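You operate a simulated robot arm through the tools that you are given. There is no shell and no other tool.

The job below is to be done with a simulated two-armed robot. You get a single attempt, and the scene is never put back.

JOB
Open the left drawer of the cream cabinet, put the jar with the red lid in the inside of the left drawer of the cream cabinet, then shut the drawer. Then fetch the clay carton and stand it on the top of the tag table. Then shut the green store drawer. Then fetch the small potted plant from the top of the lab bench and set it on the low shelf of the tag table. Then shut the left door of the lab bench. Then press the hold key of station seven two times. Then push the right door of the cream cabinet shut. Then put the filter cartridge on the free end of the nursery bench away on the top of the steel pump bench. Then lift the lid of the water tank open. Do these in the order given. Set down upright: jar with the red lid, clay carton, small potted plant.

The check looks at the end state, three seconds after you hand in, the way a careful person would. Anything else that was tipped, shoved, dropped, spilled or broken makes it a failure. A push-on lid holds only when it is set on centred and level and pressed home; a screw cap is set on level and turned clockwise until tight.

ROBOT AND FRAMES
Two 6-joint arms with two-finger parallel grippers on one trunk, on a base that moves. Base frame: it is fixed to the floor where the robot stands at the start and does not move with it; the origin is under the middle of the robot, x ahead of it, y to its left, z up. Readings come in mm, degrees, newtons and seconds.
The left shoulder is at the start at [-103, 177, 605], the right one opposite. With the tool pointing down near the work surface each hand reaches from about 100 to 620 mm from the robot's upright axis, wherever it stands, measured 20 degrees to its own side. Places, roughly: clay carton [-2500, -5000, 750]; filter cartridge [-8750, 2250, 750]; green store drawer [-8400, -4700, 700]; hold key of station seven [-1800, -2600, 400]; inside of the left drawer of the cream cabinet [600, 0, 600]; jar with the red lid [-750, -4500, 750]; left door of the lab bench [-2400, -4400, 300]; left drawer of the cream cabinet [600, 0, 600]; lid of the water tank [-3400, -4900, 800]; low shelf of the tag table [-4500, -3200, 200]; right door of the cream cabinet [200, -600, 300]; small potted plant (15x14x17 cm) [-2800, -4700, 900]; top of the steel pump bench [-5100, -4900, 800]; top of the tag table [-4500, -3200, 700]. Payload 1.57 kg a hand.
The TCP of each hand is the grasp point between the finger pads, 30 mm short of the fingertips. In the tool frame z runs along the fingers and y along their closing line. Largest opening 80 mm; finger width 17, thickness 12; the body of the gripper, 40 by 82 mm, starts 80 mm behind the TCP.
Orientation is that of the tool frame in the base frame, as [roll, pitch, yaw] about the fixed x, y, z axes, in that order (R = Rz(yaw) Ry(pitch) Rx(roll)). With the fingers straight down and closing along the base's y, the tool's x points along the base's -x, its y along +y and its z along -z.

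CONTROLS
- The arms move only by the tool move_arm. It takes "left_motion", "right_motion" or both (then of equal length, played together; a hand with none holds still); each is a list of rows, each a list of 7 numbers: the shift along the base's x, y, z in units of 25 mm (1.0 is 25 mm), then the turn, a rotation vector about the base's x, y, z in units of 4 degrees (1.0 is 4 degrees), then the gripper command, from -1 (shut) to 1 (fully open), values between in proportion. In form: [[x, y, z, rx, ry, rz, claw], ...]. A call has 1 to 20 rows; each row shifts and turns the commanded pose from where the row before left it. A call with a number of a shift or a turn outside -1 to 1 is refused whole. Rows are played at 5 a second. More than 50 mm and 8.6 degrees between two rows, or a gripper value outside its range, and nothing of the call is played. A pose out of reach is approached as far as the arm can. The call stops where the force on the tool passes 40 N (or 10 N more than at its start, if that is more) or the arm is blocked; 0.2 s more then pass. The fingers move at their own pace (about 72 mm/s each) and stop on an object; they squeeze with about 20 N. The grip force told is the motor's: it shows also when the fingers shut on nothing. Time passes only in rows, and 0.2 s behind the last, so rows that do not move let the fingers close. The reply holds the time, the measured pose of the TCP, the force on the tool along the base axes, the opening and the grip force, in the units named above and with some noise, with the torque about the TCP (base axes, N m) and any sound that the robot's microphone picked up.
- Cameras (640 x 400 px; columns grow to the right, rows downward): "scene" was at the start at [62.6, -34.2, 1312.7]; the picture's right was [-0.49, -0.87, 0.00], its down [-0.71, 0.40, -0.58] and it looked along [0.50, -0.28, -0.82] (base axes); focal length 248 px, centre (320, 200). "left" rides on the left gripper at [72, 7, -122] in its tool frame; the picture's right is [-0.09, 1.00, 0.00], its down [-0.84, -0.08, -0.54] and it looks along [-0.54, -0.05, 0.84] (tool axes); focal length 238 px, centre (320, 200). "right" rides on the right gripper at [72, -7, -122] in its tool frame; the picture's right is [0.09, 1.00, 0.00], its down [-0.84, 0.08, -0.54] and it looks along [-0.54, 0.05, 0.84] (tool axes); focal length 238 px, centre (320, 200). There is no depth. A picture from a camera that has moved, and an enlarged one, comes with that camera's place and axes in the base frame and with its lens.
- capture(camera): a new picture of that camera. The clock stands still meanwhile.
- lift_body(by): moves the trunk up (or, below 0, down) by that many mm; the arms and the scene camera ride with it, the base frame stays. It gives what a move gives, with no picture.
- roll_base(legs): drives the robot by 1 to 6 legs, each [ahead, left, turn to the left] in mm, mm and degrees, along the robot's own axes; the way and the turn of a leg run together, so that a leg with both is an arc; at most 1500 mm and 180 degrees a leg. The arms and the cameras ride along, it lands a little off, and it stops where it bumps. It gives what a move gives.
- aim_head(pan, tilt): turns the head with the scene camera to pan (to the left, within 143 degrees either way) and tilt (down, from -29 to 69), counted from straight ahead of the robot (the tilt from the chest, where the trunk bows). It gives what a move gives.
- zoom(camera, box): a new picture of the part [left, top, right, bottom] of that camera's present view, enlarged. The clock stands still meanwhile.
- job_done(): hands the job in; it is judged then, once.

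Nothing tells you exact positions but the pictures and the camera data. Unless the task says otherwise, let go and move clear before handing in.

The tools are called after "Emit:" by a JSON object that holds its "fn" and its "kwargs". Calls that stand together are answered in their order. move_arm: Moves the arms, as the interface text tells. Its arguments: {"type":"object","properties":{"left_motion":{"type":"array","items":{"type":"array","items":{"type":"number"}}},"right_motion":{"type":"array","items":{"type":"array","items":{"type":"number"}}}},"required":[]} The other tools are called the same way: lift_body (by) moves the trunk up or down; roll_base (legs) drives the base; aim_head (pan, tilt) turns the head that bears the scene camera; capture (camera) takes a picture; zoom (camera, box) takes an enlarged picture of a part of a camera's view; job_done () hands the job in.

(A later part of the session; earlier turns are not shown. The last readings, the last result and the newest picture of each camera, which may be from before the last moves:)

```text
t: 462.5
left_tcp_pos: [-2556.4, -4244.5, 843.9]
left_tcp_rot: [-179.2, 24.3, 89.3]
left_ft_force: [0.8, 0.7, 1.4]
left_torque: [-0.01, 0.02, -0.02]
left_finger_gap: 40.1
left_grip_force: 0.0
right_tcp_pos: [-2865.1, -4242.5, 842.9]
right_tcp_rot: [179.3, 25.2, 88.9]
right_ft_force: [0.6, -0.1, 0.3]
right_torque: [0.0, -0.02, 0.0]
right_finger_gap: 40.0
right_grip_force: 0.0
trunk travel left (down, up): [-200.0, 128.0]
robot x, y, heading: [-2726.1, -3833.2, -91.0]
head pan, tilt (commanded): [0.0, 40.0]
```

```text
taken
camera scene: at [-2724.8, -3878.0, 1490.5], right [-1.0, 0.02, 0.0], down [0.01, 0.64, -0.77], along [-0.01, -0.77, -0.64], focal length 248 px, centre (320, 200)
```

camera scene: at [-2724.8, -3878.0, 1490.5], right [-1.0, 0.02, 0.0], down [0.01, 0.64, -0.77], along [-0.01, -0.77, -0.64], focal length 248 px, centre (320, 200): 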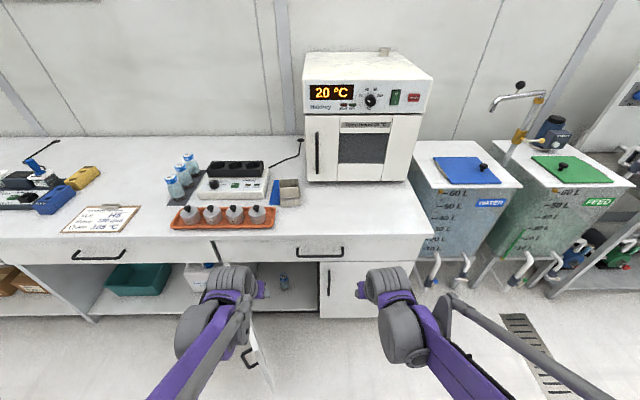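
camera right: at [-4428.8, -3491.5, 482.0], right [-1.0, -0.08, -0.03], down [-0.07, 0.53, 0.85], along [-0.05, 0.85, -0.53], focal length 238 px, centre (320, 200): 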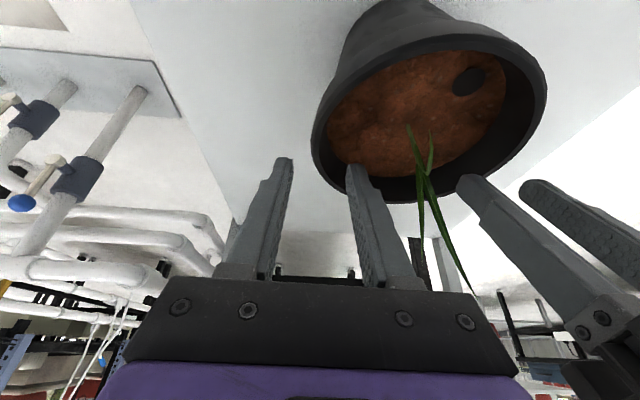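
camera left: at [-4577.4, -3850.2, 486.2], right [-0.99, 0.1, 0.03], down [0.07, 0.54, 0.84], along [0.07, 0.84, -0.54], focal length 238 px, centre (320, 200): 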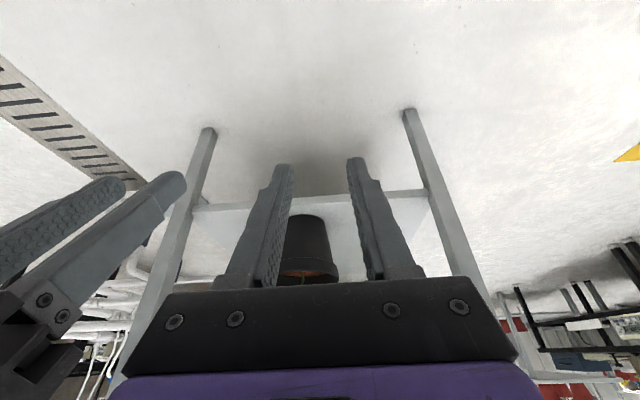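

The left hand hides the door. I'll back up 120 mm, shift the hand aside and look at the door and its handle.

Emit:
{"fn": "roll_base", "kwargs": {"legs": [[-120, 0, 1]]}}

Emit:
{"fn": "move_arm", "kwargs": {"left_motion": [[0.9, 0, 0, 0, 0, 0, -1], [0.9, 0, 0, 0, 0, 0, -1], [0.9, 0, 0, 0, 0, 0, -1], [0.9, 0, 0, 0, 0, 0, -1], [0.9, 0, 0, 0, 0, 0, -1]]}}

Emit:
{"fn": "aim_head", "kwargs": {"pan": 5, "tilt": 50}}

Emit:
{"fn": "capture", "kwargs": {"camera": "scene"}}

Emit:
{"fn": "zoom", "kwargs": {"camera": "scene", "box": [190, 160, 350, 320]}}

```text
t: 463.7
left_tcp_pos: [-2547.5, -4126.5, 843.6]
left_tcp_rot: [-179.2, 24.3, 90.4]
left_ft_force: [-1.2, -0.7, 0.9]
left_torque: [-0.01, 0.0, 0.0]
left_finger_gap: 39.9
left_grip_force: 0.1
right_tcp_pos: [-2855.2, -4129.7, 842.6]
right_tcp_rot: [179.3, 25.2, 90.2]
right_ft_force: [0.3, 0.2, 0.3]
right_torque: [0.0, 0.0, 0.01]
right_finger_gap: 40.1
right_grip_force: 0.1
trunk travel left (down, up): [-200.0, 128.0]
robot x, y, heading: [-2722.4, -3719.7, -89.5]
head pan, tilt (commanded): [0.0, 40.0]
```

```text
t: 464.9
left_tcp_pos: [-2435.9, -4127.3, 843.4]
left_tcp_rot: [-179.2, 24.2, 90.6]
left_ft_force: [-0.4, -0.3, -0.3]
left_torque: [-0.03, 0.01, -0.03]
left_finger_gap: 0.0
left_grip_force: 20.0
right_tcp_pos: [-2855.4, -4131.9, 841.6]
right_tcp_rot: [179.3, 25.1, 90.2]
right_ft_force: [0.1, 0.1, -1.3]
right_torque: [0.02, 0.0, 0.03]
right_finger_gap: 40.0
right_grip_force: 0.0
trunk travel left (down, up): [-200.0, 128.0]
robot x, y, heading: [-2726.6, -3720.6, -89.7]
head pan, tilt (commanded): [0.0, 40.0]
```

```text
t: 465.6
left_tcp_pos: [-2436.4, -4129.0, 842.4]
left_tcp_rot: [-179.2, 24.3, 90.5]
left_ft_force: [-0.7, 0.0, 0.2]
left_torque: [0.02, 0.02, 0.0]
left_finger_gap: 0.0
left_grip_force: 19.6
right_tcp_pos: [-2855.7, -4130.3, 841.0]
right_tcp_rot: [179.3, 25.1, 90.3]
right_ft_force: [0.0, 0.1, 0.3]
right_torque: [-0.02, 0.0, -0.02]
right_finger_gap: 40.2
right_grip_force: 0.1
trunk travel left (down, up): [-200.0, 128.0]
robot x, y, heading: [-2725.9, -3720.9, -89.7]
head pan, tilt (commanded): [5.0, 50.0]
```

```text
taken
camera scene: at [-2716.6, -3755.4, 1476.4], right [-1.0, -0.09, 0.0], down [-0.07, 0.76, -0.64], along [0.06, -0.64, -0.77], focal length 248 px, centre (320, 200)
```

scene: 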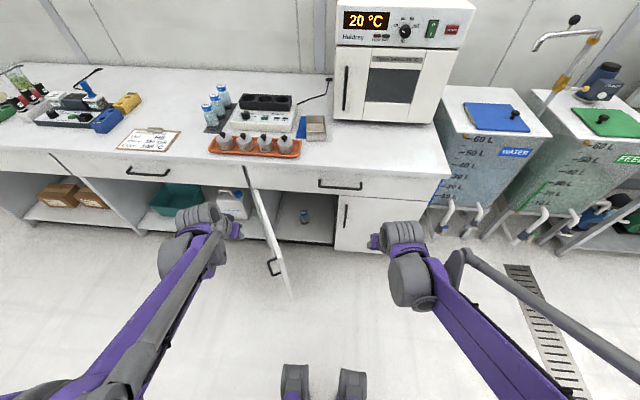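

```text
2.50 times, centred on (270, 240) of scene
camera zoom: at [-2716.6, -3755.4, 1476.4], right [-1.0, -0.09, 0.0], down [-0.07, 0.76, -0.64], along [0.06, -0.64, -0.77], focal length 620 px, centre (445, 100)
```

zoom: 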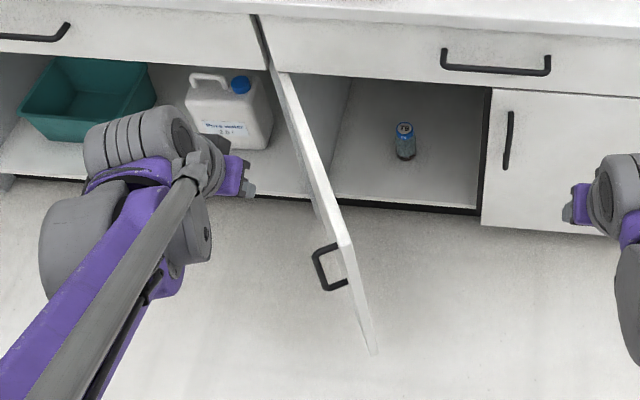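

The door's tip is near [-2521, -4187] (about 59° open), its handle is in the upper half near the tip, and its hinge near [-2319, -4524]. I'll shift left and back, then lower the closed left hand below the handle height to push the door's outer face.

Emit:
{"fn": "roll_base", "kwargs": {"legs": [[-130, 130, -0.3]]}}

Emit:
{"fn": "lift_body", "kwargs": {"by": -200}}

Emit:
{"fn": "move_arm", "kwargs": {"left_motion": [[-0.5, -0.33, -0.8, 0, 0, 0, -1], [-0.5, -0.33, -0.8, 0, 0, 0, -1], [-0.5, -0.33, -0.8, 0, 0, 0, -1], [-0.5, -0.33, -0.8, 0, 0, 0, -1], [-0.5, -0.33, -0.8, 0, 0, 0, -1], [-0.5, -0.33, -0.8, 0, 0, 0, -1], [-0.5, -0.33, -0.8, 0, 0, 0, -1], [-0.5, -0.33, -0.8, 0, 0, 0, -1], [-0.5, -0.33, -0.8, 0, 0, 0, -1], [-0.5, -0.33, -0.8, 0, 0, 0, -1], [-0.5, -0.33, -0.8, 0, 0, 0, -1], [-0.5, -0.33, -0.8, 0, 0, 0, -1], [-0.5, -0.33, -0.8, 0, 0, 0, -1], [-0.5, -0.33, -0.8, 0, 0, 0, -1], [-0.5, -0.33, -0.8, 0, 0, 0, -1], [-0.4, -0.33, -0.8, 0, 0, 0, -1]]}}

Emit:
{"fn": "capture", "kwargs": {"camera": "scene"}}

Emit:
{"fn": "capture", "kwargs": {"camera": "left"}}

```text
t: 467.4
left_tcp_pos: [-2313.3, -3999.9, 843.2]
left_tcp_rot: [-179.2, 24.3, 89.9]
left_ft_force: [0.4, 0.7, 0.2]
left_torque: [-0.02, -0.01, 0.02]
left_finger_gap: 0.0
left_grip_force: 19.8
right_tcp_pos: [-2732.8, -3998.8, 842.2]
right_tcp_rot: [179.4, 25.2, 89.5]
right_ft_force: [0.1, -0.3, 0.3]
right_torque: [0.02, -0.03, 0.02]
right_finger_gap: 40.1
right_grip_force: 0.1
trunk travel left (down, up): [-200.0, 128.0]
robot x, y, heading: [-2598.8, -3587.5, -90.3]
head pan, tilt (commanded): [5.0, 50.0]
```

```text
t: 469.6
left_tcp_pos: [-2314.4, -4002.0, 642.1]
left_tcp_rot: [-179.2, 24.3, 90.0]
left_ft_force: [0.8, -0.1, -0.2]
left_torque: [-0.02, 0.02, 0.02]
left_finger_gap: 0.2
left_grip_force: 19.8
right_tcp_pos: [-2733.8, -3999.3, 641.7]
right_tcp_rot: [179.3, 25.1, 89.6]
right_ft_force: [-0.4, -0.4, 0.3]
right_torque: [0.02, 0.02, 0.01]
right_finger_gap: 39.8
right_grip_force: 0.1
trunk travel left (down, up): [0.0, 328.0]
robot x, y, heading: [-2596.8, -3587.6, -90.3]
head pan, tilt (commanded): [5.0, 50.0]
```

```text
t: 473.0
left_tcp_pos: [-2510.8, -4132.0, 324.2]
left_tcp_rot: [-179.2, 24.2, 89.9]
left_ft_force: [0.0, -0.2, -0.4]
left_torque: [-0.01, -0.03, -0.01]
left_finger_gap: 0.0
left_grip_force: 20.2
right_tcp_pos: [-2731.9, -3999.6, 641.3]
right_tcp_rot: [179.4, 25.2, 89.6]
right_ft_force: [-0.2, 0.8, -0.4]
right_torque: [-0.02, -0.04, 0.01]
right_finger_gap: 40.0
right_grip_force: 0.1
trunk travel left (down, up): [0.0, 328.0]
robot x, y, heading: [-2598.7, -3590.4, -90.4]
head pan, tilt (commanded): [5.0, 50.0]
```

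```text
taken
camera scene: at [-2590.2, -3673.3, 1275.0], right [-1.0, -0.08, 0.0], down [-0.06, 0.76, -0.64], along [0.05, -0.64, -0.77], focal length 248 px, centre (320, 200)
```

scene: 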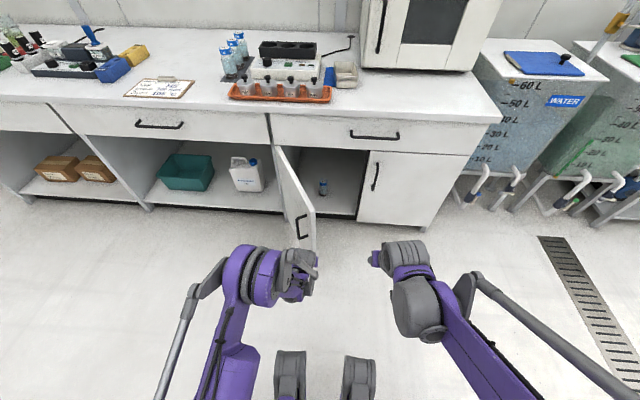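

```text
taken
camera left: at [-2502.0, -4017.3, 407.0], right [1.0, -0.09, 0.03], down [-0.07, -0.54, 0.84], along [-0.06, -0.84, -0.54], focal length 238 px, centre (320, 200)
```

left: 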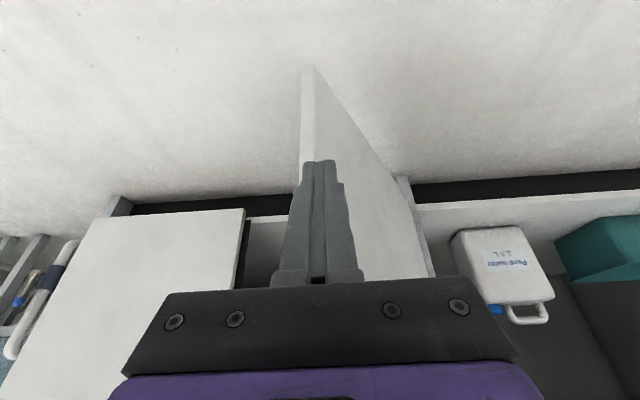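

The closed fingers are right in front of the door's edge. I'll shift them slightly onto the outer-face side, lift the right hand out of the way, and push by rolling forward slowly.

Emit:
{"fn": "move_arm", "kwargs": {"left_motion": [[0.3, 0, 0, 0, 0, 0, -1], [0.3, 0, 0, 0, 0, 0, -1], [0, 0, 0, 0, 0, 0, -1], [0, 0, 0, 0, 0, 0, -1], [0, 0, 0, 0, 0, 0, -1], [0, 0, 0, 0, 0, 0, -1]], "right_motion": [[-0.5, 0.5, 0.9, 0, 0, 0, 0], [-0.5, 0.5, 0.9, 0, 0, 0, 0], [-0.5, 0.5, 0.9, 0, 0, 0, 0], [-0.5, 0.5, 0.9, 0, 0, 0, 0], [-0.5, 0, 0.9, 0, 0, 0, 0], [-0.5, 0, 0.9, 0, 0, 0, 0]]}}

Emit:
{"fn": "roll_base", "kwargs": {"legs": [[130, 0, 0]]}}

Emit:
{"fn": "capture", "kwargs": {"camera": "scene"}}

Emit:
{"fn": "capture", "kwargs": {"camera": "left"}}

```text
t: 474.4
left_tcp_pos: [-2496.2, -4133.2, 324.1]
left_tcp_rot: [-179.2, 24.3, 89.9]
left_ft_force: [-0.3, 0.7, 0.1]
left_torque: [-0.01, -0.03, 0.0]
left_finger_gap: 0.2
left_grip_force: 19.6
right_tcp_pos: [-2807.0, -3950.1, 776.1]
right_tcp_rot: [179.2, 25.2, 89.7]
right_ft_force: [0.5, -0.4, 0.0]
right_torque: [0.0, 0.0, -0.01]
right_finger_gap: 40.0
right_grip_force: 0.1
trunk travel left (down, up): [0.0, 328.0]
robot x, y, heading: [-2599.2, -3589.2, -89.9]
head pan, tilt (commanded): [5.0, 50.0]
```

```text
t: 475.5
left_tcp_pos: [-2500.6, -4199.8, 323.1]
left_tcp_rot: [-179.4, 23.7, 88.9]
left_ft_force: [-1.2, 1.4, -0.5]
left_torque: [0.02, -0.24, -0.01]
left_finger_gap: 0.0
left_grip_force: 19.7
right_tcp_pos: [-2806.4, -4024.3, 777.8]
right_tcp_rot: [179.4, 25.3, 89.6]
right_ft_force: [-0.1, 0.7, 0.6]
right_torque: [-0.05, 0.01, -0.02]
right_finger_gap: 40.3
right_grip_force: 0.1
trunk travel left (down, up): [0.0, 328.0]
robot x, y, heading: [-2598.0, -3662.8, -90.1]
head pan, tilt (commanded): [5.0, 50.0]
stopped in leg 1: the force on the tool passed its limit at 116 N (the readings are from after the stop); the commanded pose is now the measured one
```

```text
taken
camera scene: at [-2590.3, -3747.1, 1275.0], right [-1.0, -0.08, 0.0], down [-0.06, 0.76, -0.64], along [0.05, -0.64, -0.77], focal length 248 px, centre (320, 200)
```

scene: 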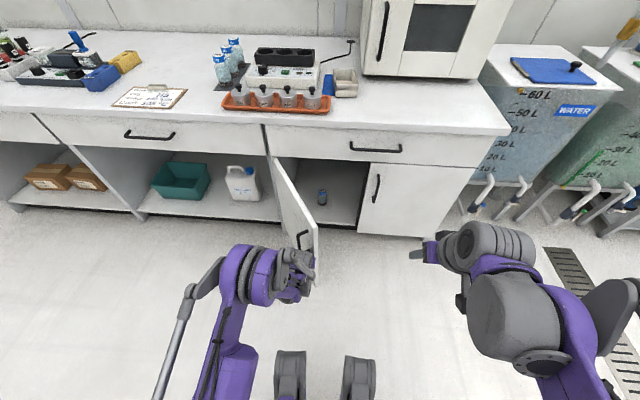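

```text
taken
camera left: at [-2491.1, -4087.1, 407.0], right [0.99, -0.11, 0.03], down [-0.08, -0.55, 0.83], along [-0.07, -0.83, -0.55], focal length 238 px, centre (320, 200)
```

left: 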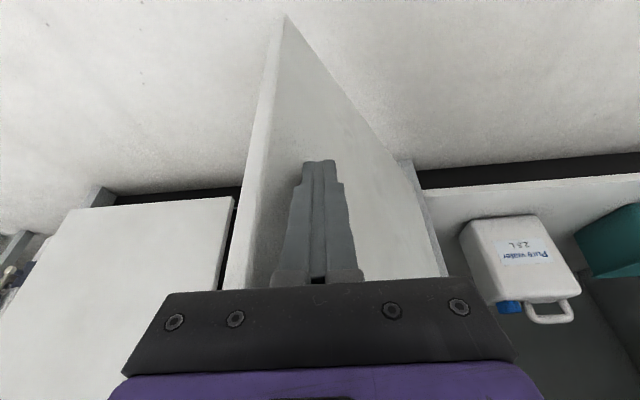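

The roll pushed too hard, so I'll push slowly with the arm along the door's arc instead, in stages.

Emit:
{"fn": "move_arm", "kwargs": {"left_motion": [[-0.5, -0.25, 0, 0, 0, 0, -1], [-0.65, -0.4, 0, 0, 0, 0, -1], [-0.65, -0.42, 0, 0, 0, 0, -1], [-0.62, -0.46, 0, 0, 0, 0, -1], [-0.6, -0.5, 0, 0, 0, 0, -1], [-0.57, -0.53, 0, 0, 0, 0, -1]]}}

Emit:
{"fn": "capture", "kwargs": {"camera": "scene"}}

Emit:
{"fn": "capture", "kwargs": {"camera": "left"}}

```text
t: 477.0
left_tcp_pos: [-2596.9, -4263.5, 323.3]
left_tcp_rot: [-179.2, 23.7, 88.6]
left_ft_force: [-3.0, 3.5, 10.0]
left_torque: [0.06, -1.4, 0.12]
left_finger_gap: 0.0
left_grip_force: 20.3
right_tcp_pos: [-2806.5, -4022.8, 775.8]
right_tcp_rot: [179.3, 25.3, 89.6]
right_ft_force: [-0.6, 0.0, 0.7]
right_torque: [-0.03, 0.02, -0.02]
right_finger_gap: 40.0
right_grip_force: 0.1
trunk travel left (down, up): [0.0, 328.0]
robot x, y, heading: [-2596.2, -3659.3, -90.5]
head pan, tilt (commanded): [5.0, 50.0]
stopped in row 6 (left hand): the force on the tool passed its limit at 40 N (the readings are from after the stop); the commanded pose is now the measured one
```

```text
taken
camera scene: at [-2590.8, -3745.9, 1275.1], right [-1.0, -0.08, 0.0], down [-0.06, 0.76, -0.64], along [0.05, -0.64, -0.77], focal length 248 px, centre (320, 200)
```

scene: 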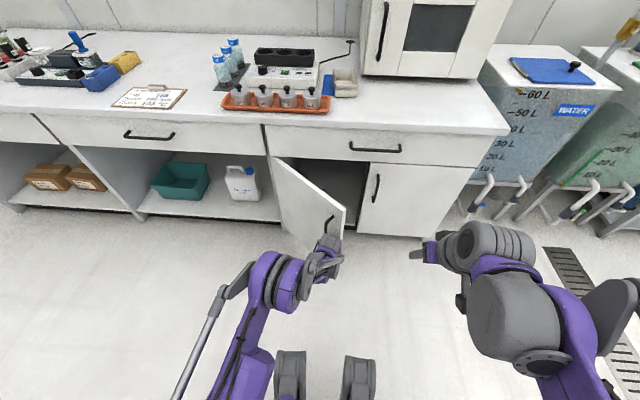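

```text
taken
camera left: at [-2585.1, -4149.6, 407.1], right [0.99, -0.11, 0.02], down [-0.08, -0.55, 0.83], along [-0.08, -0.83, -0.55], focal length 238 px, centre (320, 200)
```

left: 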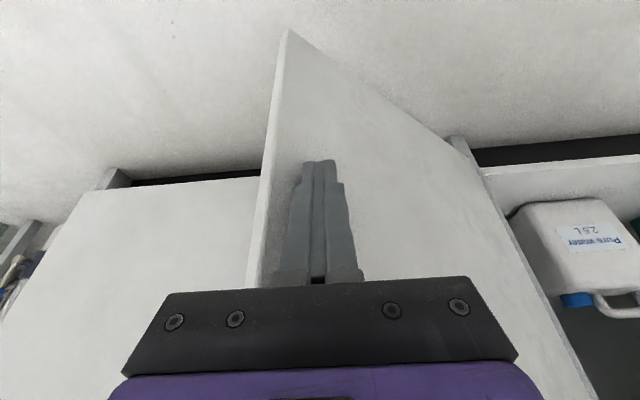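

The door is swinging closed. I'll pull the arm back, roll the base forward by the same amount, and push again.

Emit:
{"fn": "move_arm", "kwargs": {"left_motion": [[0.5, 0.6, 0, 0, 0, 0, -1], [0.3, 0.9, 0, 0, 0, 0, -1], [0, 0.9, 0, 0, 0, 0, -1], [0, 0.9, 0, 0, 0, 0, -1], [0, 0.9, 0, 0, 0, 0, -1], [0, 0.9, 0, 0, 0, 0, -1]]}}

Emit:
{"fn": "roll_base", "kwargs": {"legs": [[110, 0, 0]]}}

Emit:
{"fn": "capture", "kwargs": {"camera": "left"}}

Emit:
{"fn": "capture", "kwargs": {"camera": "scene"}}

```text
t: 478.4
left_tcp_pos: [-2576.0, -4133.6, 324.3]
left_tcp_rot: [-179.1, 23.7, 88.9]
left_ft_force: [0.7, 0.6, -0.2]
left_torque: [0.02, 0.03, -0.02]
left_finger_gap: 0.0
left_grip_force: 19.4
right_tcp_pos: [-2806.7, -4022.3, 776.1]
right_tcp_rot: [179.4, 25.2, 89.6]
right_ft_force: [0.4, -0.6, 0.5]
right_torque: [-0.01, 0.02, -0.01]
right_finger_gap: 40.3
right_grip_force: 0.0
trunk travel left (down, up): [0.0, 328.0]
robot x, y, heading: [-2600.4, -3663.5, -90.4]
head pan, tilt (commanded): [5.0, 50.0]
```

```text
t: 479.6
left_tcp_pos: [-2576.5, -4243.3, 322.6]
left_tcp_rot: [-179.2, 23.8, 88.8]
left_ft_force: [-0.1, 0.3, -0.2]
left_torque: [0.0, -0.02, 0.04]
left_finger_gap: 0.1
left_grip_force: 20.2
right_tcp_pos: [-2808.8, -4132.9, 777.2]
right_tcp_rot: [179.4, 25.2, 89.6]
right_ft_force: [0.1, -0.5, 0.1]
right_torque: [0.03, 0.01, -0.03]
right_finger_gap: 40.0
right_grip_force: 0.1
trunk travel left (down, up): [0.0, 328.0]
robot x, y, heading: [-2598.1, -3772.5, -90.7]
head pan, tilt (commanded): [5.0, 50.0]
```

```text
taken
camera left: at [-2565.7, -4130.1, 406.9], right [0.99, -0.11, 0.02], down [-0.08, -0.55, 0.83], along [-0.08, -0.83, -0.55], focal length 238 px, centre (320, 200)
```

left: 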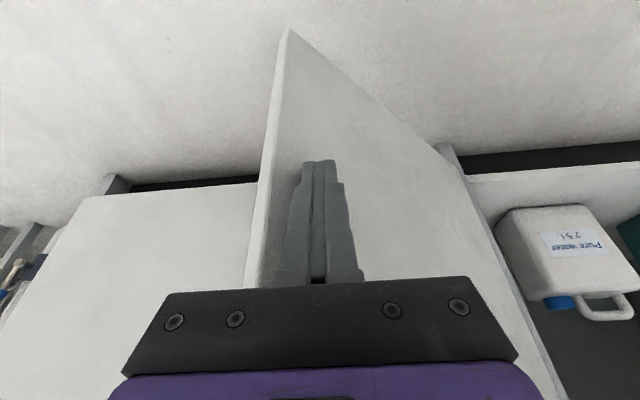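

```text
taken
camera scene: at [-2591.7, -3856.1, 1275.0], right [-1.0, -0.08, 0.0], down [-0.06, 0.76, -0.64], along [0.05, -0.64, -0.77], focal length 248 px, centre (320, 200)
```

scene: 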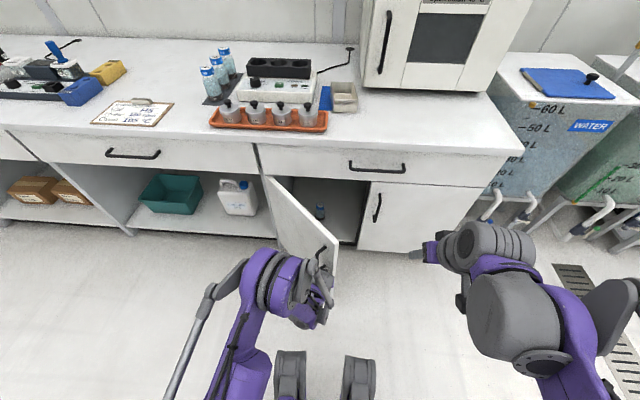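

Emit:
{"fn": "move_arm", "kwargs": {"left_motion": [[-0.42, -0.6, 0, 0, 0, 0, -1], [-0.42, -0.6, 0, 0, 0, 0, -1], [-0.49, -0.61, 0, 0, 0, 0, -1], [-0.49, -0.61, 0, 0, 0, 0, -1], [-0.43, -0.66, 0, 0, 0, 0, -1], [-0.43, -0.66, 0, 0, 0, 0, -1], [-0.36, -0.7, 0, 0, 0, 0, -1], [-0.36, -0.7, 0, 0, 0, 0, -1]]}}

Emit:
{"fn": "capture", "kwargs": {"camera": "left"}}

Emit:
{"fn": "capture", "kwargs": {"camera": "scene"}}

```text
t: 480.2
left_tcp_pos: [-2606.3, -4271.1, 324.0]
left_tcp_rot: [-178.9, 23.6, 88.3]
left_ft_force: [-3.5, 2.4, 10.3]
left_torque: [-0.02, -0.98, 0.08]
left_finger_gap: 0.0
left_grip_force: 20.3
right_tcp_pos: [-2809.1, -4130.1, 776.0]
right_tcp_rot: [179.3, 25.2, 89.4]
right_ft_force: [0.1, 0.0, -0.9]
right_torque: [-0.01, 0.01, -0.03]
right_finger_gap: 39.9
right_grip_force: 0.1
trunk travel left (down, up): [0.0, 328.0]
robot x, y, heading: [-2599.2, -3767.7, -90.5]
head pan, tilt (commanded): [5.0, 50.0]
stopped in row 3 (left hand): the force on the tool passed its limit at 44 N (the readings are from after the stop); the commanded pose is now the measured one
```

```text
taken
camera left: at [-2593.3, -4158.2, 406.8], right [0.99, -0.12, 0.02], down [-0.08, -0.55, 0.83], along [-0.09, -0.83, -0.55], focal length 238 px, centre (320, 200)
```

left: 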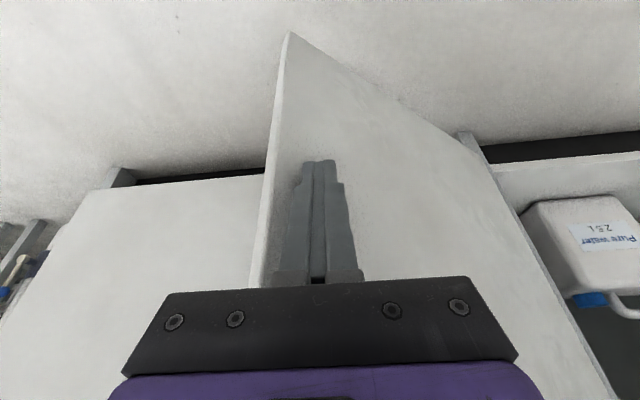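

```text
taken
camera scene: at [-2592.0, -3854.4, 1275.1], right [-1.0, -0.08, 0.0], down [-0.06, 0.76, -0.64], along [0.05, -0.64, -0.77], focal length 248 px, centre (320, 200)
```

scene: 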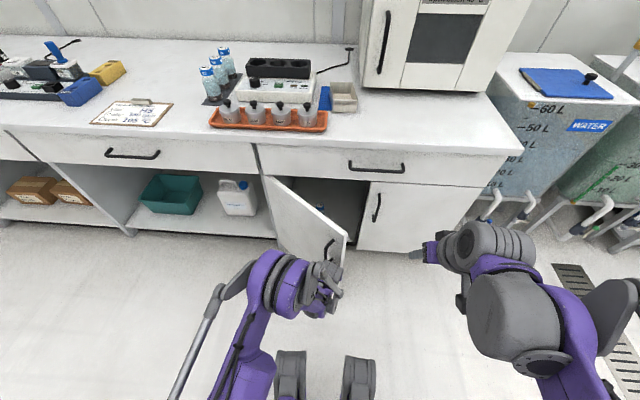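

The door needs a gentle start each time. I'll continue in smaller, slower steps along the arc.

Emit:
{"fn": "move_arm", "kwargs": {"left_motion": [[-0.1, -0.12, 0, 0, 0, 0, -1], [-0.15, -0.18, 0, 0, 0, 0, -1], [-0.2, -0.24, 0, 0, 0, 0, -1], [-0.2, -0.25, 0, 0, 0, 0, -1], [-0.2, -0.26, 0, 0, 0, 0, -1], [-0.19, -0.27, 0, 0, 0, 0, -1], [-0.19, -0.28, 0, 0, 0, 0, -1], [-0.18, -0.29, 0, 0, 0, 0, -1], [-0.17, -0.3, 0, 0, 0, 0, -1], [-0.16, -0.3, 0, 0, 0, 0, -1], [-0.15, -0.31, 0, 0, 0, 0, -1], [-0.14, -0.31, 0, 0, 0, 0, -1]]}}

Emit:
{"fn": "capture", "kwargs": {"camera": "left"}}

Emit:
{"fn": "zoom", "kwargs": {"camera": "scene", "box": [220, 150, 420, 330]}}

```text
t: 482.1
left_tcp_pos: [-2644.0, -4315.3, 322.5]
left_tcp_rot: [-178.8, 23.5, 88.1]
left_ft_force: [-3.1, 2.5, 6.7]
left_torque: [0.15, -0.75, 0.02]
left_finger_gap: 0.0
left_grip_force: 19.6
right_tcp_pos: [-2810.4, -4130.0, 775.0]
right_tcp_rot: [179.3, 25.1, 89.3]
right_ft_force: [-0.5, 0.7, 1.4]
right_torque: [0.01, -0.01, -0.02]
right_finger_gap: 39.5
right_grip_force: 0.1
trunk travel left (down, up): [0.0, 328.0]
robot x, y, heading: [-2598.3, -3770.9, -90.4]
head pan, tilt (commanded): [5.0, 50.0]
stopped in row 9 (left hand): the force on the tool passed its limit at 41 N (the readings are from after the stop); the commanded pose is now the measured one
```

```text
taken
camera left: at [-2631.3, -4203.1, 406.6], right [0.99, -0.13, 0.02], down [-0.09, -0.55, 0.83], along [-0.1, -0.83, -0.55], focal length 238 px, centre (320, 200)
```

left: 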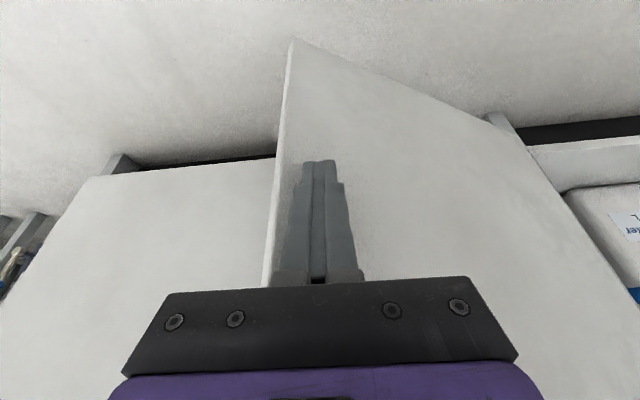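

```text
2.22 times, centred on (320, 240) of scene
camera zoom: at [-2592.3, -3854.5, 1275.1], right [-1.0, -0.08, 0.0], down [-0.06, 0.76, -0.64], along [0.05, -0.64, -0.77], focal length 552 px, centre (320, 111)
```

zoom: 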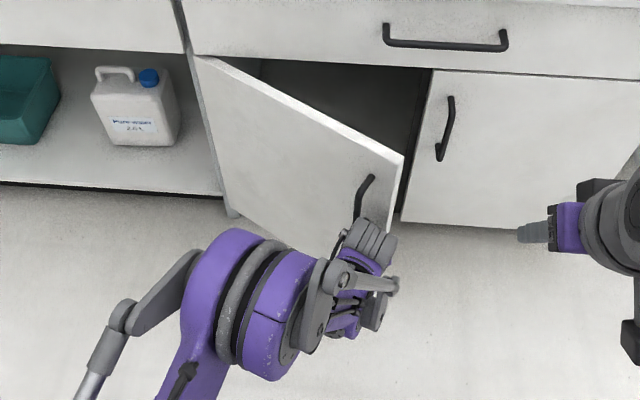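

The door is about 30° from shut. I'll move the contact point toward the hinge, away from the handle, step the base forward and push again.

Emit:
{"fn": "move_arm", "kwargs": {"left_motion": [[0.4, 0.5, 0, 0, 0, 0, -1], [0.5, 0.8, 0, 0, 0, 0, -1], [0.5, 0.9, 0, 0, 0, 0, -1], [0.6, 0.9, 0, 0, 0, 0, -1], [0.7, 0.9, 0, 0, 0, 0, -1]]}}

Emit:
{"fn": "roll_base", "kwargs": {"legs": [[95, 0, 0.4]]}}

Emit:
{"fn": "capture", "kwargs": {"camera": "left"}}

```text
t: 483.3
left_tcp_pos: [-2573.6, -4213.1, 322.4]
left_tcp_rot: [-178.8, 23.5, 88.1]
left_ft_force: [-0.3, -0.8, 0.7]
left_torque: [0.01, 0.01, 0.0]
left_finger_gap: 0.0
left_grip_force: 20.0
right_tcp_pos: [-2810.2, -4130.8, 775.3]
right_tcp_rot: [179.3, 25.2, 89.4]
right_ft_force: [-0.4, 0.5, -0.4]
right_torque: [0.02, -0.02, -0.05]
right_finger_gap: 40.1
right_grip_force: 0.0
trunk travel left (down, up): [0.0, 328.0]
robot x, y, heading: [-2600.2, -3768.2, -90.8]
head pan, tilt (commanded): [5.0, 50.0]
```

```text
t: 484.4
left_tcp_pos: [-2571.3, -4309.5, 324.2]
left_tcp_rot: [-178.7, 23.4, 88.5]
left_ft_force: [-0.4, -0.9, 0.2]
left_torque: [0.01, 0.0, 0.0]
left_finger_gap: 0.0
left_grip_force: 20.1
right_tcp_pos: [-2808.8, -4229.1, 776.4]
right_tcp_rot: [179.4, 25.1, 89.7]
right_ft_force: [0.0, -0.8, 1.7]
right_torque: [-0.02, 0.0, -0.02]
right_finger_gap: 40.0
right_grip_force: 0.0
trunk travel left (down, up): [0.0, 328.0]
robot x, y, heading: [-2603.0, -3867.7, -90.2]
head pan, tilt (commanded): [5.0, 50.0]
```

```text
taken
camera left: at [-2560.0, -4197.0, 406.4], right [0.99, -0.12, 0.02], down [-0.08, -0.55, 0.83], along [-0.09, -0.83, -0.56], focal length 238 px, centre (320, 200)
```

left: 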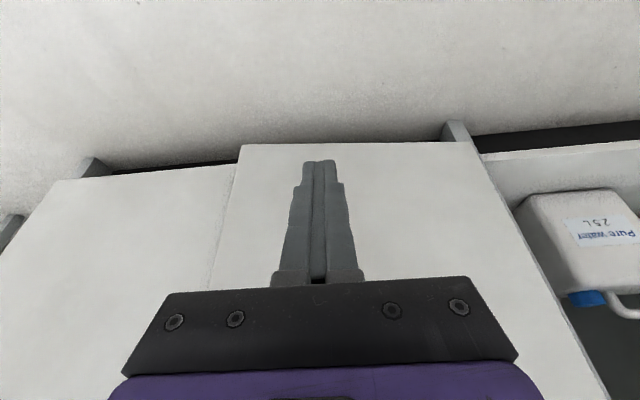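

Emit:
{"fn": "zoom", "kwargs": {"camera": "scene", "box": [200, 130, 460, 330]}}

```text
2.00 times, centred on (330, 230) of scene
camera zoom: at [-2592.4, -3951.2, 1275.0], right [-1.0, -0.08, 0.0], down [-0.06, 0.76, -0.64], along [0.05, -0.64, -0.77], focal length 496 px, centre (300, 140)
```

zoom: 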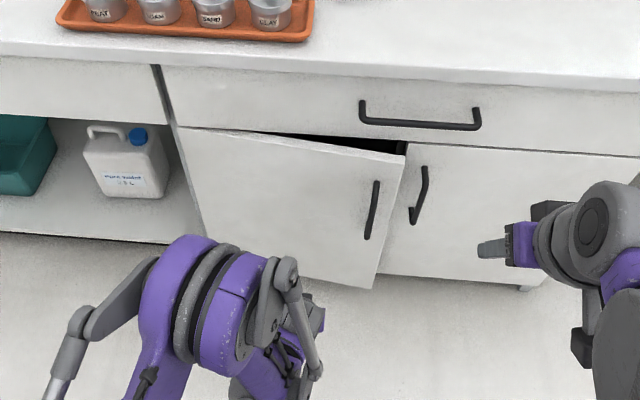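

Only about 10° remains. I'll roll forward a bit more without touching, then press it shut slowly with the arm.

Emit:
{"fn": "roll_base", "kwargs": {"legs": [[95, 0, 0]]}}

Emit:
{"fn": "move_arm", "kwargs": {"left_motion": [[-0.2, -0.5, 0, 0, 0, 0, -1], [-0.2, -0.4, 0, 0, 0, 0, -1], [-0.2, -0.3, 0, 0, 0, 0, -1], [0, -0.25, 0, 0, 0, 0, -1], [0, -0.25, 0, 0, 0, 0, -1], [0, -0.25, 0, 0, 0, 0, -1], [0, -0.25, 0, 0, 0, 0, -1], [0, -0.25, 0, 0, 0, 0, -1], [0, -0.25, 0, 0, 0, 0, -1], [0, -0.25, 0, 0, 0, 0, -1], [0, -0.25, 0, 0, 0, 0, -1], [0, -0.25, 0, 0, 0, 0, -1], [0, -0.25, 0, 0, 0, 0, -1], [0, -0.25, 0, 0, 0, 0, -1]]}}

Emit:
{"fn": "capture", "kwargs": {"camera": "left"}}

Emit:
{"fn": "capture", "kwargs": {"camera": "scene"}}

```text
t: 485.5
left_tcp_pos: [-2573.0, -4402.1, 322.1]
left_tcp_rot: [-178.8, 23.4, 88.5]
left_ft_force: [0.2, -0.4, 0.0]
left_torque: [0.01, 0.02, 0.02]
left_finger_gap: 0.1
left_grip_force: 20.0
right_tcp_pos: [-2807.0, -4321.1, 775.0]
right_tcp_rot: [179.4, 25.1, 89.8]
right_ft_force: [-0.4, 0.1, 0.7]
right_torque: [-0.03, 0.0, 0.0]
right_finger_gap: 39.9
right_grip_force: 0.1
trunk travel left (down, up): [0.0, 328.0]
robot x, y, heading: [-2599.9, -3957.6, -90.0]
head pan, tilt (commanded): [5.0, 50.0]
```

```text
t: 488.5
left_tcp_pos: [-2585.8, -4501.1, 323.9]
left_tcp_rot: [-178.7, 23.4, 88.4]
left_ft_force: [-0.3, 0.1, 1.1]
left_torque: [0.0, 0.02, -0.02]
left_finger_gap: 0.1
left_grip_force: 19.4
right_tcp_pos: [-2809.6, -4320.7, 776.8]
right_tcp_rot: [179.3, 25.2, 89.7]
right_ft_force: [-0.3, 1.1, -0.2]
right_torque: [0.01, -0.02, 0.0]
right_finger_gap: 40.0
right_grip_force: 0.1
trunk travel left (down, up): [0.0, 328.0]
robot x, y, heading: [-2603.3, -3956.1, -90.1]
head pan, tilt (commanded): [5.0, 50.0]
```

```text
taken
camera left: at [-2575.9, -4387.6, 407.5], right [0.99, -0.12, 0.02], down [-0.08, -0.55, 0.83], along [-0.09, -0.83, -0.56], focal length 238 px, centre (320, 200)
```

left: 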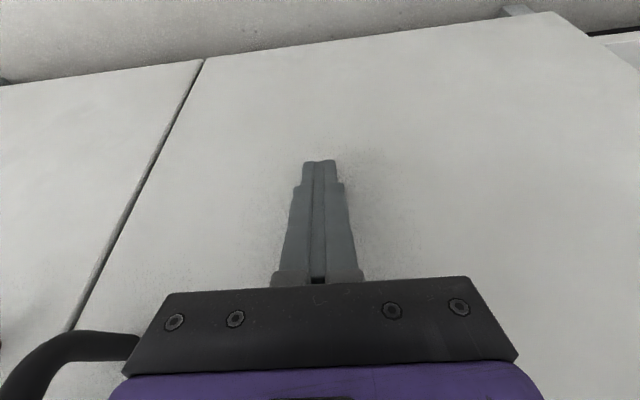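

```text
taken
camera scene: at [-2592.7, -4043.3, 1275.0], right [-1.0, -0.08, 0.0], down [-0.06, 0.76, -0.64], along [0.05, -0.64, -0.77], focal length 248 px, centre (320, 200)
```

scene: 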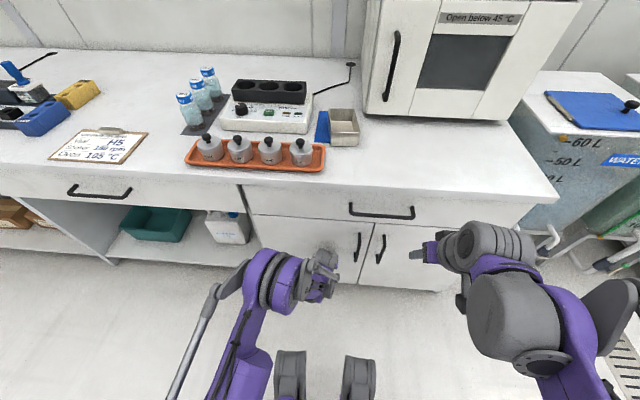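

The door looks flush with its neighbour. I'll press a little further to be sure it's fully home.

Emit:
{"fn": "move_arm", "kwargs": {"left_motion": [[0, -0.2, 0, 0, 0, 0, -1], [0, -0.2, 0, 0, 0, 0, -1], [0, -0.2, 0, 0, 0, 0, -1], [0, -0.2, 0, 0, 0, 0, -1], [0, -0.2, 0, 0, 0, 0, -1], [0, -0.2, 0, 0, 0, 0, -1]]}}

Emit:
{"fn": "capture", "kwargs": {"camera": "left"}}

Emit:
{"fn": "zoom", "kwargs": {"camera": "scene", "box": [220, 180, 460, 330]}}

```text
t: 489.0
left_tcp_pos: [-2588.6, -4500.6, 321.8]
left_tcp_rot: [-178.8, 22.7, 88.7]
left_ft_force: [0.2, 7.2, 2.4]
left_torque: [0.13, -0.01, 0.01]
left_finger_gap: 0.0
left_grip_force: 20.4
right_tcp_pos: [-2808.6, -4319.9, 776.9]
right_tcp_rot: [179.3, 25.2, 89.9]
right_ft_force: [-0.5, -0.7, -0.3]
right_torque: [0.04, -0.04, -0.01]
right_finger_gap: 39.9
right_grip_force: 0.0
trunk travel left (down, up): [0.0, 328.0]
robot x, y, heading: [-2602.4, -3959.7, -89.8]
head pan, tilt (commanded): [5.0, 50.0]
stopped in row 2 (left hand): the force on the tool passed its limit at 47 N (the readings are from after the stop); the commanded pose is now the measured one
```

```text
taken
camera left: at [-2576.3, -4389.4, 407.9], right [0.99, -0.12, 0.02], down [-0.08, -0.56, 0.82], along [-0.09, -0.82, -0.57], focal length 238 px, centre (320, 200)
```

left: 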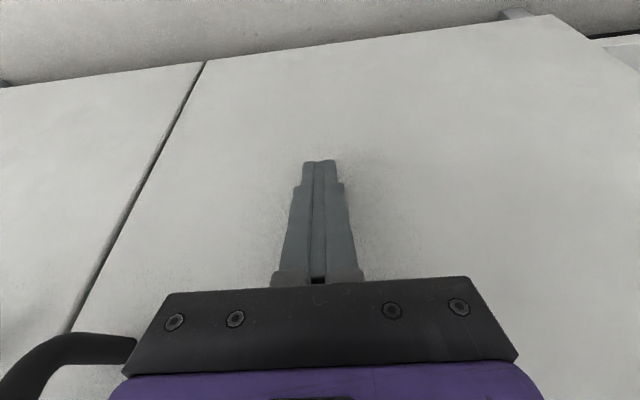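

```text
2.67 times, centred on (340, 255) of scene
camera zoom: at [-2592.7, -4042.5, 1275.0], right [-1.0, -0.08, 0.0], down [-0.06, 0.76, -0.64], along [0.05, -0.64, -0.77], focal length 662 px, centre (267, 53)
```

zoom: 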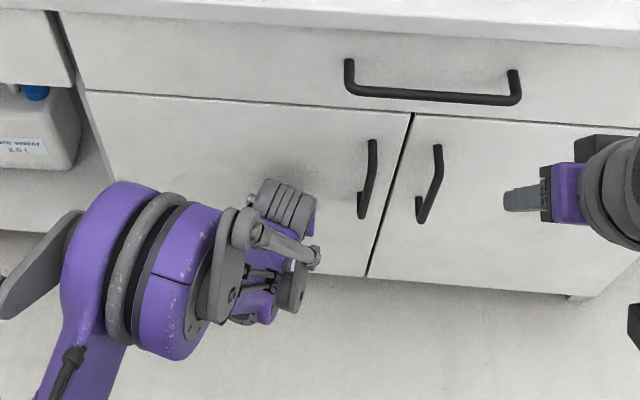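

The door is shut flush. Next is station seven's hold key; I'll retract the hands to a travel pose and straighten them.

Emit:
{"fn": "move_arm", "kwargs": {"left_motion": [[0, 0.9, 0, 0, 0, 0, -1], [0, 0.9, 0, 0, 0, 0, -1], [0, 0.9, 0.5, 0, 0, 0, -1], [0.1, 0.3, 0.95, 0.4, 0, 0, -1], [0.1, 0.1, 0.95, 0.4, 0, 0, -1], [0.2, 0.1, 0.95, 0.4, 0, 0, -1], [0.2, 0.1, 0.95, 0.4, 0, 0, -1], [0.3, 0.1, 0.95, 0.4, 0, 0, -1], [0.3, 0.1, 0.95, 0.4, 0, 0, -1], [0.4, 0.1, 0.95, 0.4, 0, 0, -1], [0.4, 0.1, 0.95, 0.4, 0, 0, -1], [0.4, 0.1, 0.95, 0.4, 0, 0, -1], [0.4, 0.1, 0.95, 0.4, 0, 0, -1], [0.4, 0.1, 0.95, 0.4, 0, 0, -1], [0.4, 0.1, 0.95, 0.4, 0, 0, -1], [0.4, 0.1, 0.95, 0.4, 0, 0, -1], [0.4, 0.1, 0.95, 0.4, 0, 0, -1], [0.4, 0.1, 0.95, 0.2, 0, 0, -1]], "right_motion": [[0, 0, 0, 0.35, 0, 0, 0], [0, 0, 0, 0.35, 0, 0, 0], [0, 0, 0, 0.35, 0, 0, 0], [0, 0, 0, 0.35, 0, 0, 0], [0, 0, 0, 0.35, 0, 0, 0], [0, 0, 0, 0.35, 0, 0, 0], [0, 0, 0, 0.35, 0, 0, 0], [0, 0, 0, 0.35, 0, 0, 0], [0, 0, 0, 0.35, 0, 0, 0], [0, 0, 0, 0.35, 0, 0, 0], [0, 0, 0, 0.35, 0, 0, 0], [0, 0, 0, 0.35, 0, 0, 0], [0, 0, 0, 0.35, 0, 0, 0], [0, 0, 0, 0.35, 0, 0, 0], [0, 0, 0, 0.35, 0, 0, 0], [0, 0, 0, 0.35, 0, 0, 0], [0, 0, 0, 0.35, 0, 0, 0], [0, 0, 0, 0.35, 0, 0, 0]]}}

Emit:
{"fn": "roll_base", "kwargs": {"legs": [[-350, 0, 0]]}}

Emit:
{"fn": "aim_head", "kwargs": {"pan": 90, "tilt": 25}}

Emit:
{"fn": "capture", "kwargs": {"camera": "scene"}}

```text
t: 492.8
left_tcp_pos: [-2468.1, -4389.2, 689.9]
left_tcp_rot: [-178.3, -0.4, 88.7]
left_ft_force: [0.5, 0.4, -0.4]
left_torque: [0.01, -0.01, -0.03]
left_finger_gap: 0.0
left_grip_force: 20.5
right_tcp_pos: [-2808.1, -4320.8, 776.5]
right_tcp_rot: [179.4, 0.0, 89.7]
right_ft_force: [0.6, 0.6, 0.3]
right_torque: [0.01, 0.0, -0.03]
right_finger_gap: 40.2
right_grip_force: 0.1
trunk travel left (down, up): [0.0, 328.0]
robot x, y, heading: [-2599.0, -3958.7, -90.4]
head pan, tilt (commanded): [5.0, 50.0]
```

```text
t: 495.0
left_tcp_pos: [-2468.0, -4052.5, 689.7]
left_tcp_rot: [-178.3, -0.5, 88.3]
left_ft_force: [0.1, 0.5, -0.7]
left_torque: [-0.01, 0.0, 0.01]
left_finger_gap: 0.0
left_grip_force: 19.5
right_tcp_pos: [-2808.8, -3979.2, 776.1]
right_tcp_rot: [179.4, -0.1, 89.4]
right_ft_force: [0.1, -0.3, 0.0]
right_torque: [-0.01, -0.05, 0.04]
right_finger_gap: 40.0
right_grip_force: 0.0
trunk travel left (down, up): [0.0, 328.0]
robot x, y, heading: [-2600.5, -3616.0, -90.6]
head pan, tilt (commanded): [5.0, 50.0]
```

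```text
t: 496.6
left_tcp_pos: [-2468.9, -4051.9, 690.2]
left_tcp_rot: [-178.3, -0.4, 88.3]
left_ft_force: [0.7, 0.2, 0.6]
left_torque: [-0.02, 0.04, -0.02]
left_finger_gap: 0.1
left_grip_force: 20.1
right_tcp_pos: [-2808.4, -3980.6, 776.1]
right_tcp_rot: [179.4, 0.0, 89.4]
right_ft_force: [-0.4, -0.4, 0.2]
right_torque: [0.03, -0.03, -0.02]
right_finger_gap: 39.9
right_grip_force: 0.1
trunk travel left (down, up): [0.0, 328.0]
robot x, y, heading: [-2600.7, -3620.5, -90.3]
head pan, tilt (commanded): [90.0, 25.0]
```

```text
taken
camera scene: at [-2505.0, -3628.0, 1312.5], right [-0.01, -1.0, 0.0], down [-0.42, 0.0, -0.91], along [0.91, -0.01, -0.42], focal length 248 px, centre (320, 200)
```

scene: 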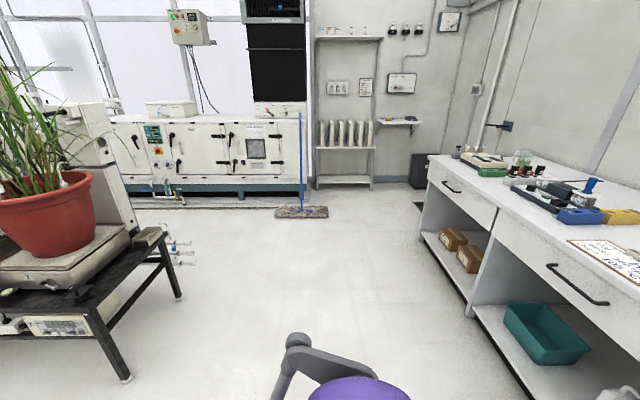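

I can see the end of the station bench. There seems to be a small control box low on its west side; I'll zoom in there.

Emit:
{"fn": "zoom", "kwargs": {"camera": "scene", "box": [0, 200, 200, 400]}}

Emit:
{"fn": "aim_head", "kwargs": {"pan": 125, "tilt": 30}}

Emit:
{"fn": "capture", "kwargs": {"camera": "scene"}}

```text
2.00 times, centred on (100, 300) of scene
camera zoom: at [-2505.0, -3628.0, 1312.5], right [-0.01, -1.0, 0.0], down [-0.42, 0.0, -0.91], along [0.91, -0.01, -0.42], focal length 496 px, centre (760, 0)
```

zoom: 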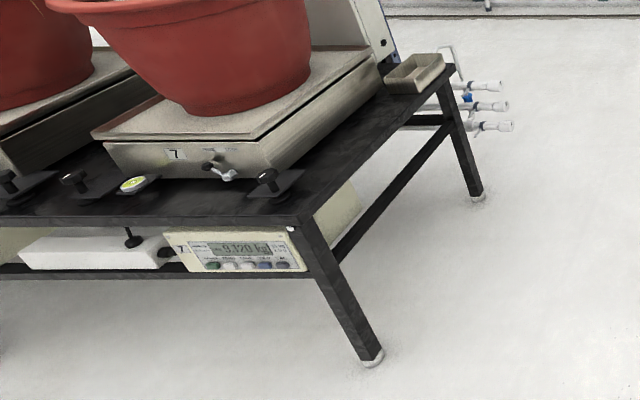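

```text
t: 497.6
left_tcp_pos: [-2469.0, -4052.2, 691.4]
left_tcp_rot: [-178.3, -0.4, 88.3]
left_ft_force: [-0.3, -0.4, 0.5]
left_torque: [0.02, -0.01, -0.01]
left_finger_gap: 0.0
left_grip_force: 20.3
right_tcp_pos: [-2808.1, -3980.6, 777.7]
right_tcp_rot: [179.4, 0.0, 89.4]
right_ft_force: [0.0, 0.6, -0.2]
right_torque: [0.0, -0.02, -0.01]
right_finger_gap: 40.1
right_grip_force: 0.1
trunk travel left (down, up): [0.0, 328.0]
robot x, y, heading: [-2598.2, -3615.9, -90.4]
head pan, tilt (commanded): [125.0, 30.0]
```

```text
taken
camera scene: at [-2522.6, -3575.9, 1304.6], right [0.57, -0.82, 0.0], down [-0.41, -0.28, -0.87], along [0.71, 0.49, -0.5], focal length 248 px, centre (320, 200)
```

scene: 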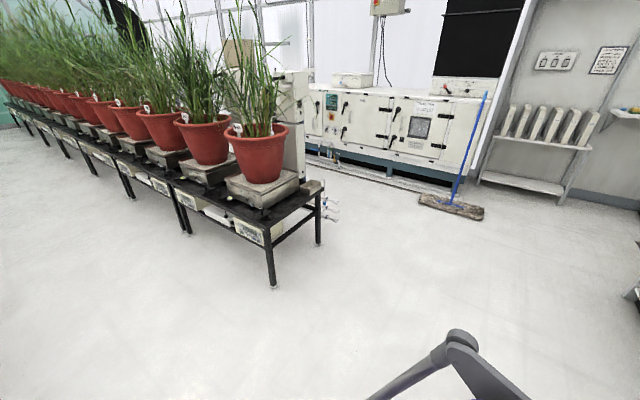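

That box is station 7's scale indicator with a row of keys, at about z 400 on the bench's west side. I'll zoom in to read the key labels.

Emit:
{"fn": "zoom", "kwargs": {"camera": "scene", "box": [225, 205, 285, 255]}}

Emit:
{"fn": "roll_base", "kwargs": {"legs": [[-500, 250, 0]]}}

Emit:
{"fn": "capture", "kwargs": {"camera": "scene"}}

```text
8.00 times, centred on (255, 230) of scene
camera zoom: at [-2522.6, -3575.9, 1304.6], right [0.57, -0.82, 0.0], down [-0.41, -0.28, -0.87], along [0.71, 0.49, -0.5], focal length 1986 px, centre (840, -40)
```

zoom: 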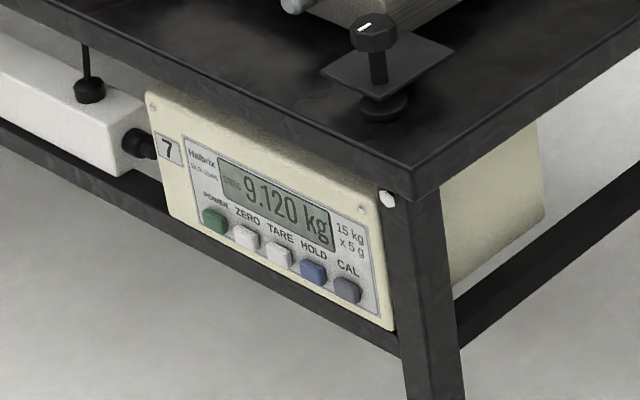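

```text
t: 500.8
left_tcp_pos: [-2213.9, -3559.9, 690.1]
left_tcp_rot: [-178.3, -0.4, 88.4]
left_ft_force: [0.6, 0.6, 0.4]
left_torque: [-0.02, 0.02, -0.01]
left_finger_gap: 0.0
left_grip_force: 19.7
right_tcp_pos: [-2552.4, -3486.9, 777.3]
right_tcp_rot: [179.5, 0.0, 89.3]
right_ft_force: [-0.7, 0.3, 0.6]
right_torque: [0.0, 0.01, 0.01]
right_finger_gap: 40.3
right_grip_force: 0.1
trunk travel left (down, up): [0.0, 328.0]
robot x, y, heading: [-2345.7, -3130.1, -90.2]
head pan, tilt (commanded): [125.0, 30.0]
```

```text
taken
camera scene: at [-2267.5, -3082.8, 1304.5], right [0.57, -0.82, 0.0], down [-0.41, -0.28, -0.87], along [0.71, 0.49, -0.5], focal length 248 px, centre (320, 200)
```

scene: 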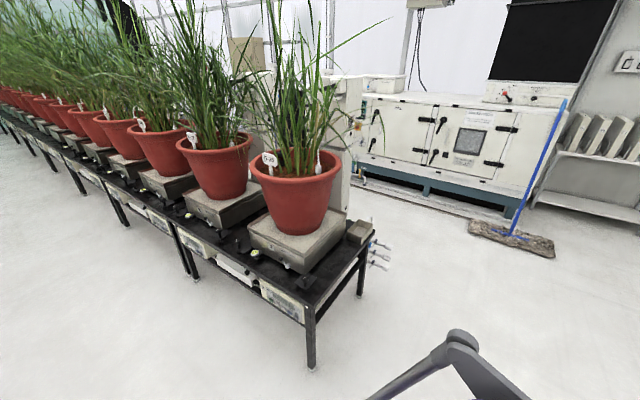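

HOLD is the blue key, fourth in the row on station 7's panel. I'll take another zoom from here to triangulate it.

Emit:
{"fn": "zoom", "kwargs": {"camera": "scene", "box": [245, 265, 325, 325]}}

```text
6.67 times, centred on (285, 295) of scene
camera zoom: at [-2267.5, -3082.8, 1304.5], right [0.57, -0.82, 0.0], down [-0.41, -0.28, -0.87], along [0.71, 0.49, -0.5], focal length 1655 px, centre (553, -433)
```

zoom: 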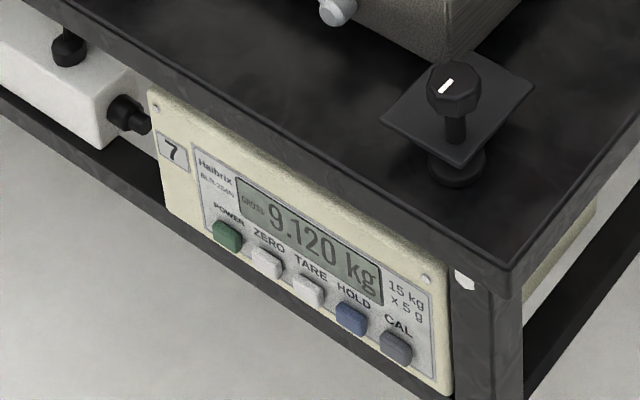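

HOLD triangulates to about [-1790, -2596, 369], facing west. I'll turn to face it and line up my left hand with it.

Emit:
{"fn": "roll_base", "kwargs": {"legs": [[0, 0, 90.2]]}}

Emit:
{"fn": "roll_base", "kwargs": {"legs": [[-60, 420, 0]]}}

Emit:
{"fn": "aim_head", "kwargs": {"pan": 10, "tilt": 50}}

Emit:
{"fn": "capture", "kwargs": {"camera": "scene"}}

```text
t: 505.1
left_tcp_pos: [-1911.5, -2992.8, 688.9]
left_tcp_rot: [-178.4, -0.4, 178.9]
left_ft_force: [0.1, 0.0, 0.1]
left_torque: [0.02, 0.02, -0.02]
left_finger_gap: 0.0
left_grip_force: 19.7
right_tcp_pos: [-1979.8, -3332.1, 777.0]
right_tcp_rot: [179.4, -0.1, -180.0]
right_ft_force: [0.1, 0.2, 0.0]
right_torque: [0.02, 0.02, 0.01]
right_finger_gap: 40.0
right_grip_force: 0.0
trunk travel left (down, up): [0.0, 328.0]
robot x, y, heading: [-2341.0, -3128.4, 0.2]
head pan, tilt (commanded): [125.0, 30.0]
```

```text
t: 509.3
left_tcp_pos: [-1974.7, -2573.8, 689.7]
left_tcp_rot: [-178.3, -0.4, 179.1]
left_ft_force: [-0.3, 0.0, 0.2]
left_torque: [-0.02, -0.03, 0.01]
left_finger_gap: 0.1
left_grip_force: 20.7
right_tcp_pos: [-2040.6, -2913.7, 776.8]
right_tcp_rot: [179.4, -0.1, -179.7]
right_ft_force: [-0.7, 0.2, 0.4]
right_torque: [0.02, 0.01, 0.01]
right_finger_gap: 40.0
right_grip_force: 0.1
trunk travel left (down, up): [0.0, 328.0]
robot x, y, heading: [-2404.2, -2705.7, 0.4]
head pan, tilt (commanded): [125.0, 30.0]
```

```text
t: 511.2
left_tcp_pos: [-1973.8, -2572.2, 689.6]
left_tcp_rot: [-178.3, -0.4, 179.2]
left_ft_force: [0.1, -0.8, -0.5]
left_torque: [0.02, 0.03, -0.01]
left_finger_gap: 0.0
left_grip_force: 20.1
right_tcp_pos: [-2041.1, -2912.8, 775.7]
right_tcp_rot: [179.5, 0.0, -179.7]
right_ft_force: [0.9, 0.4, 0.4]
right_torque: [0.01, -0.01, 0.03]
right_finger_gap: 40.1
right_grip_force: 0.0
trunk travel left (down, up): [0.0, 328.0]
robot x, y, heading: [-2406.4, -2710.3, 0.6]
head pan, tilt (commanded): [10.0, 50.0]
```

```text
taken
camera scene: at [-2318.3, -2694.0, 1275.1], right [0.18, -0.98, 0.0], down [-0.75, -0.14, -0.64], along [0.63, 0.12, -0.77], focal length 248 px, centre (320, 200)
```

scene: 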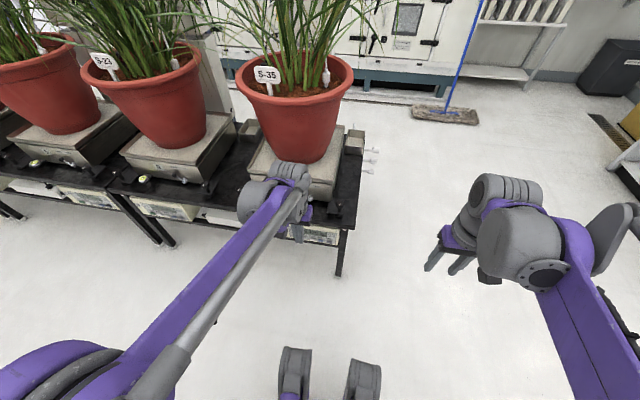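

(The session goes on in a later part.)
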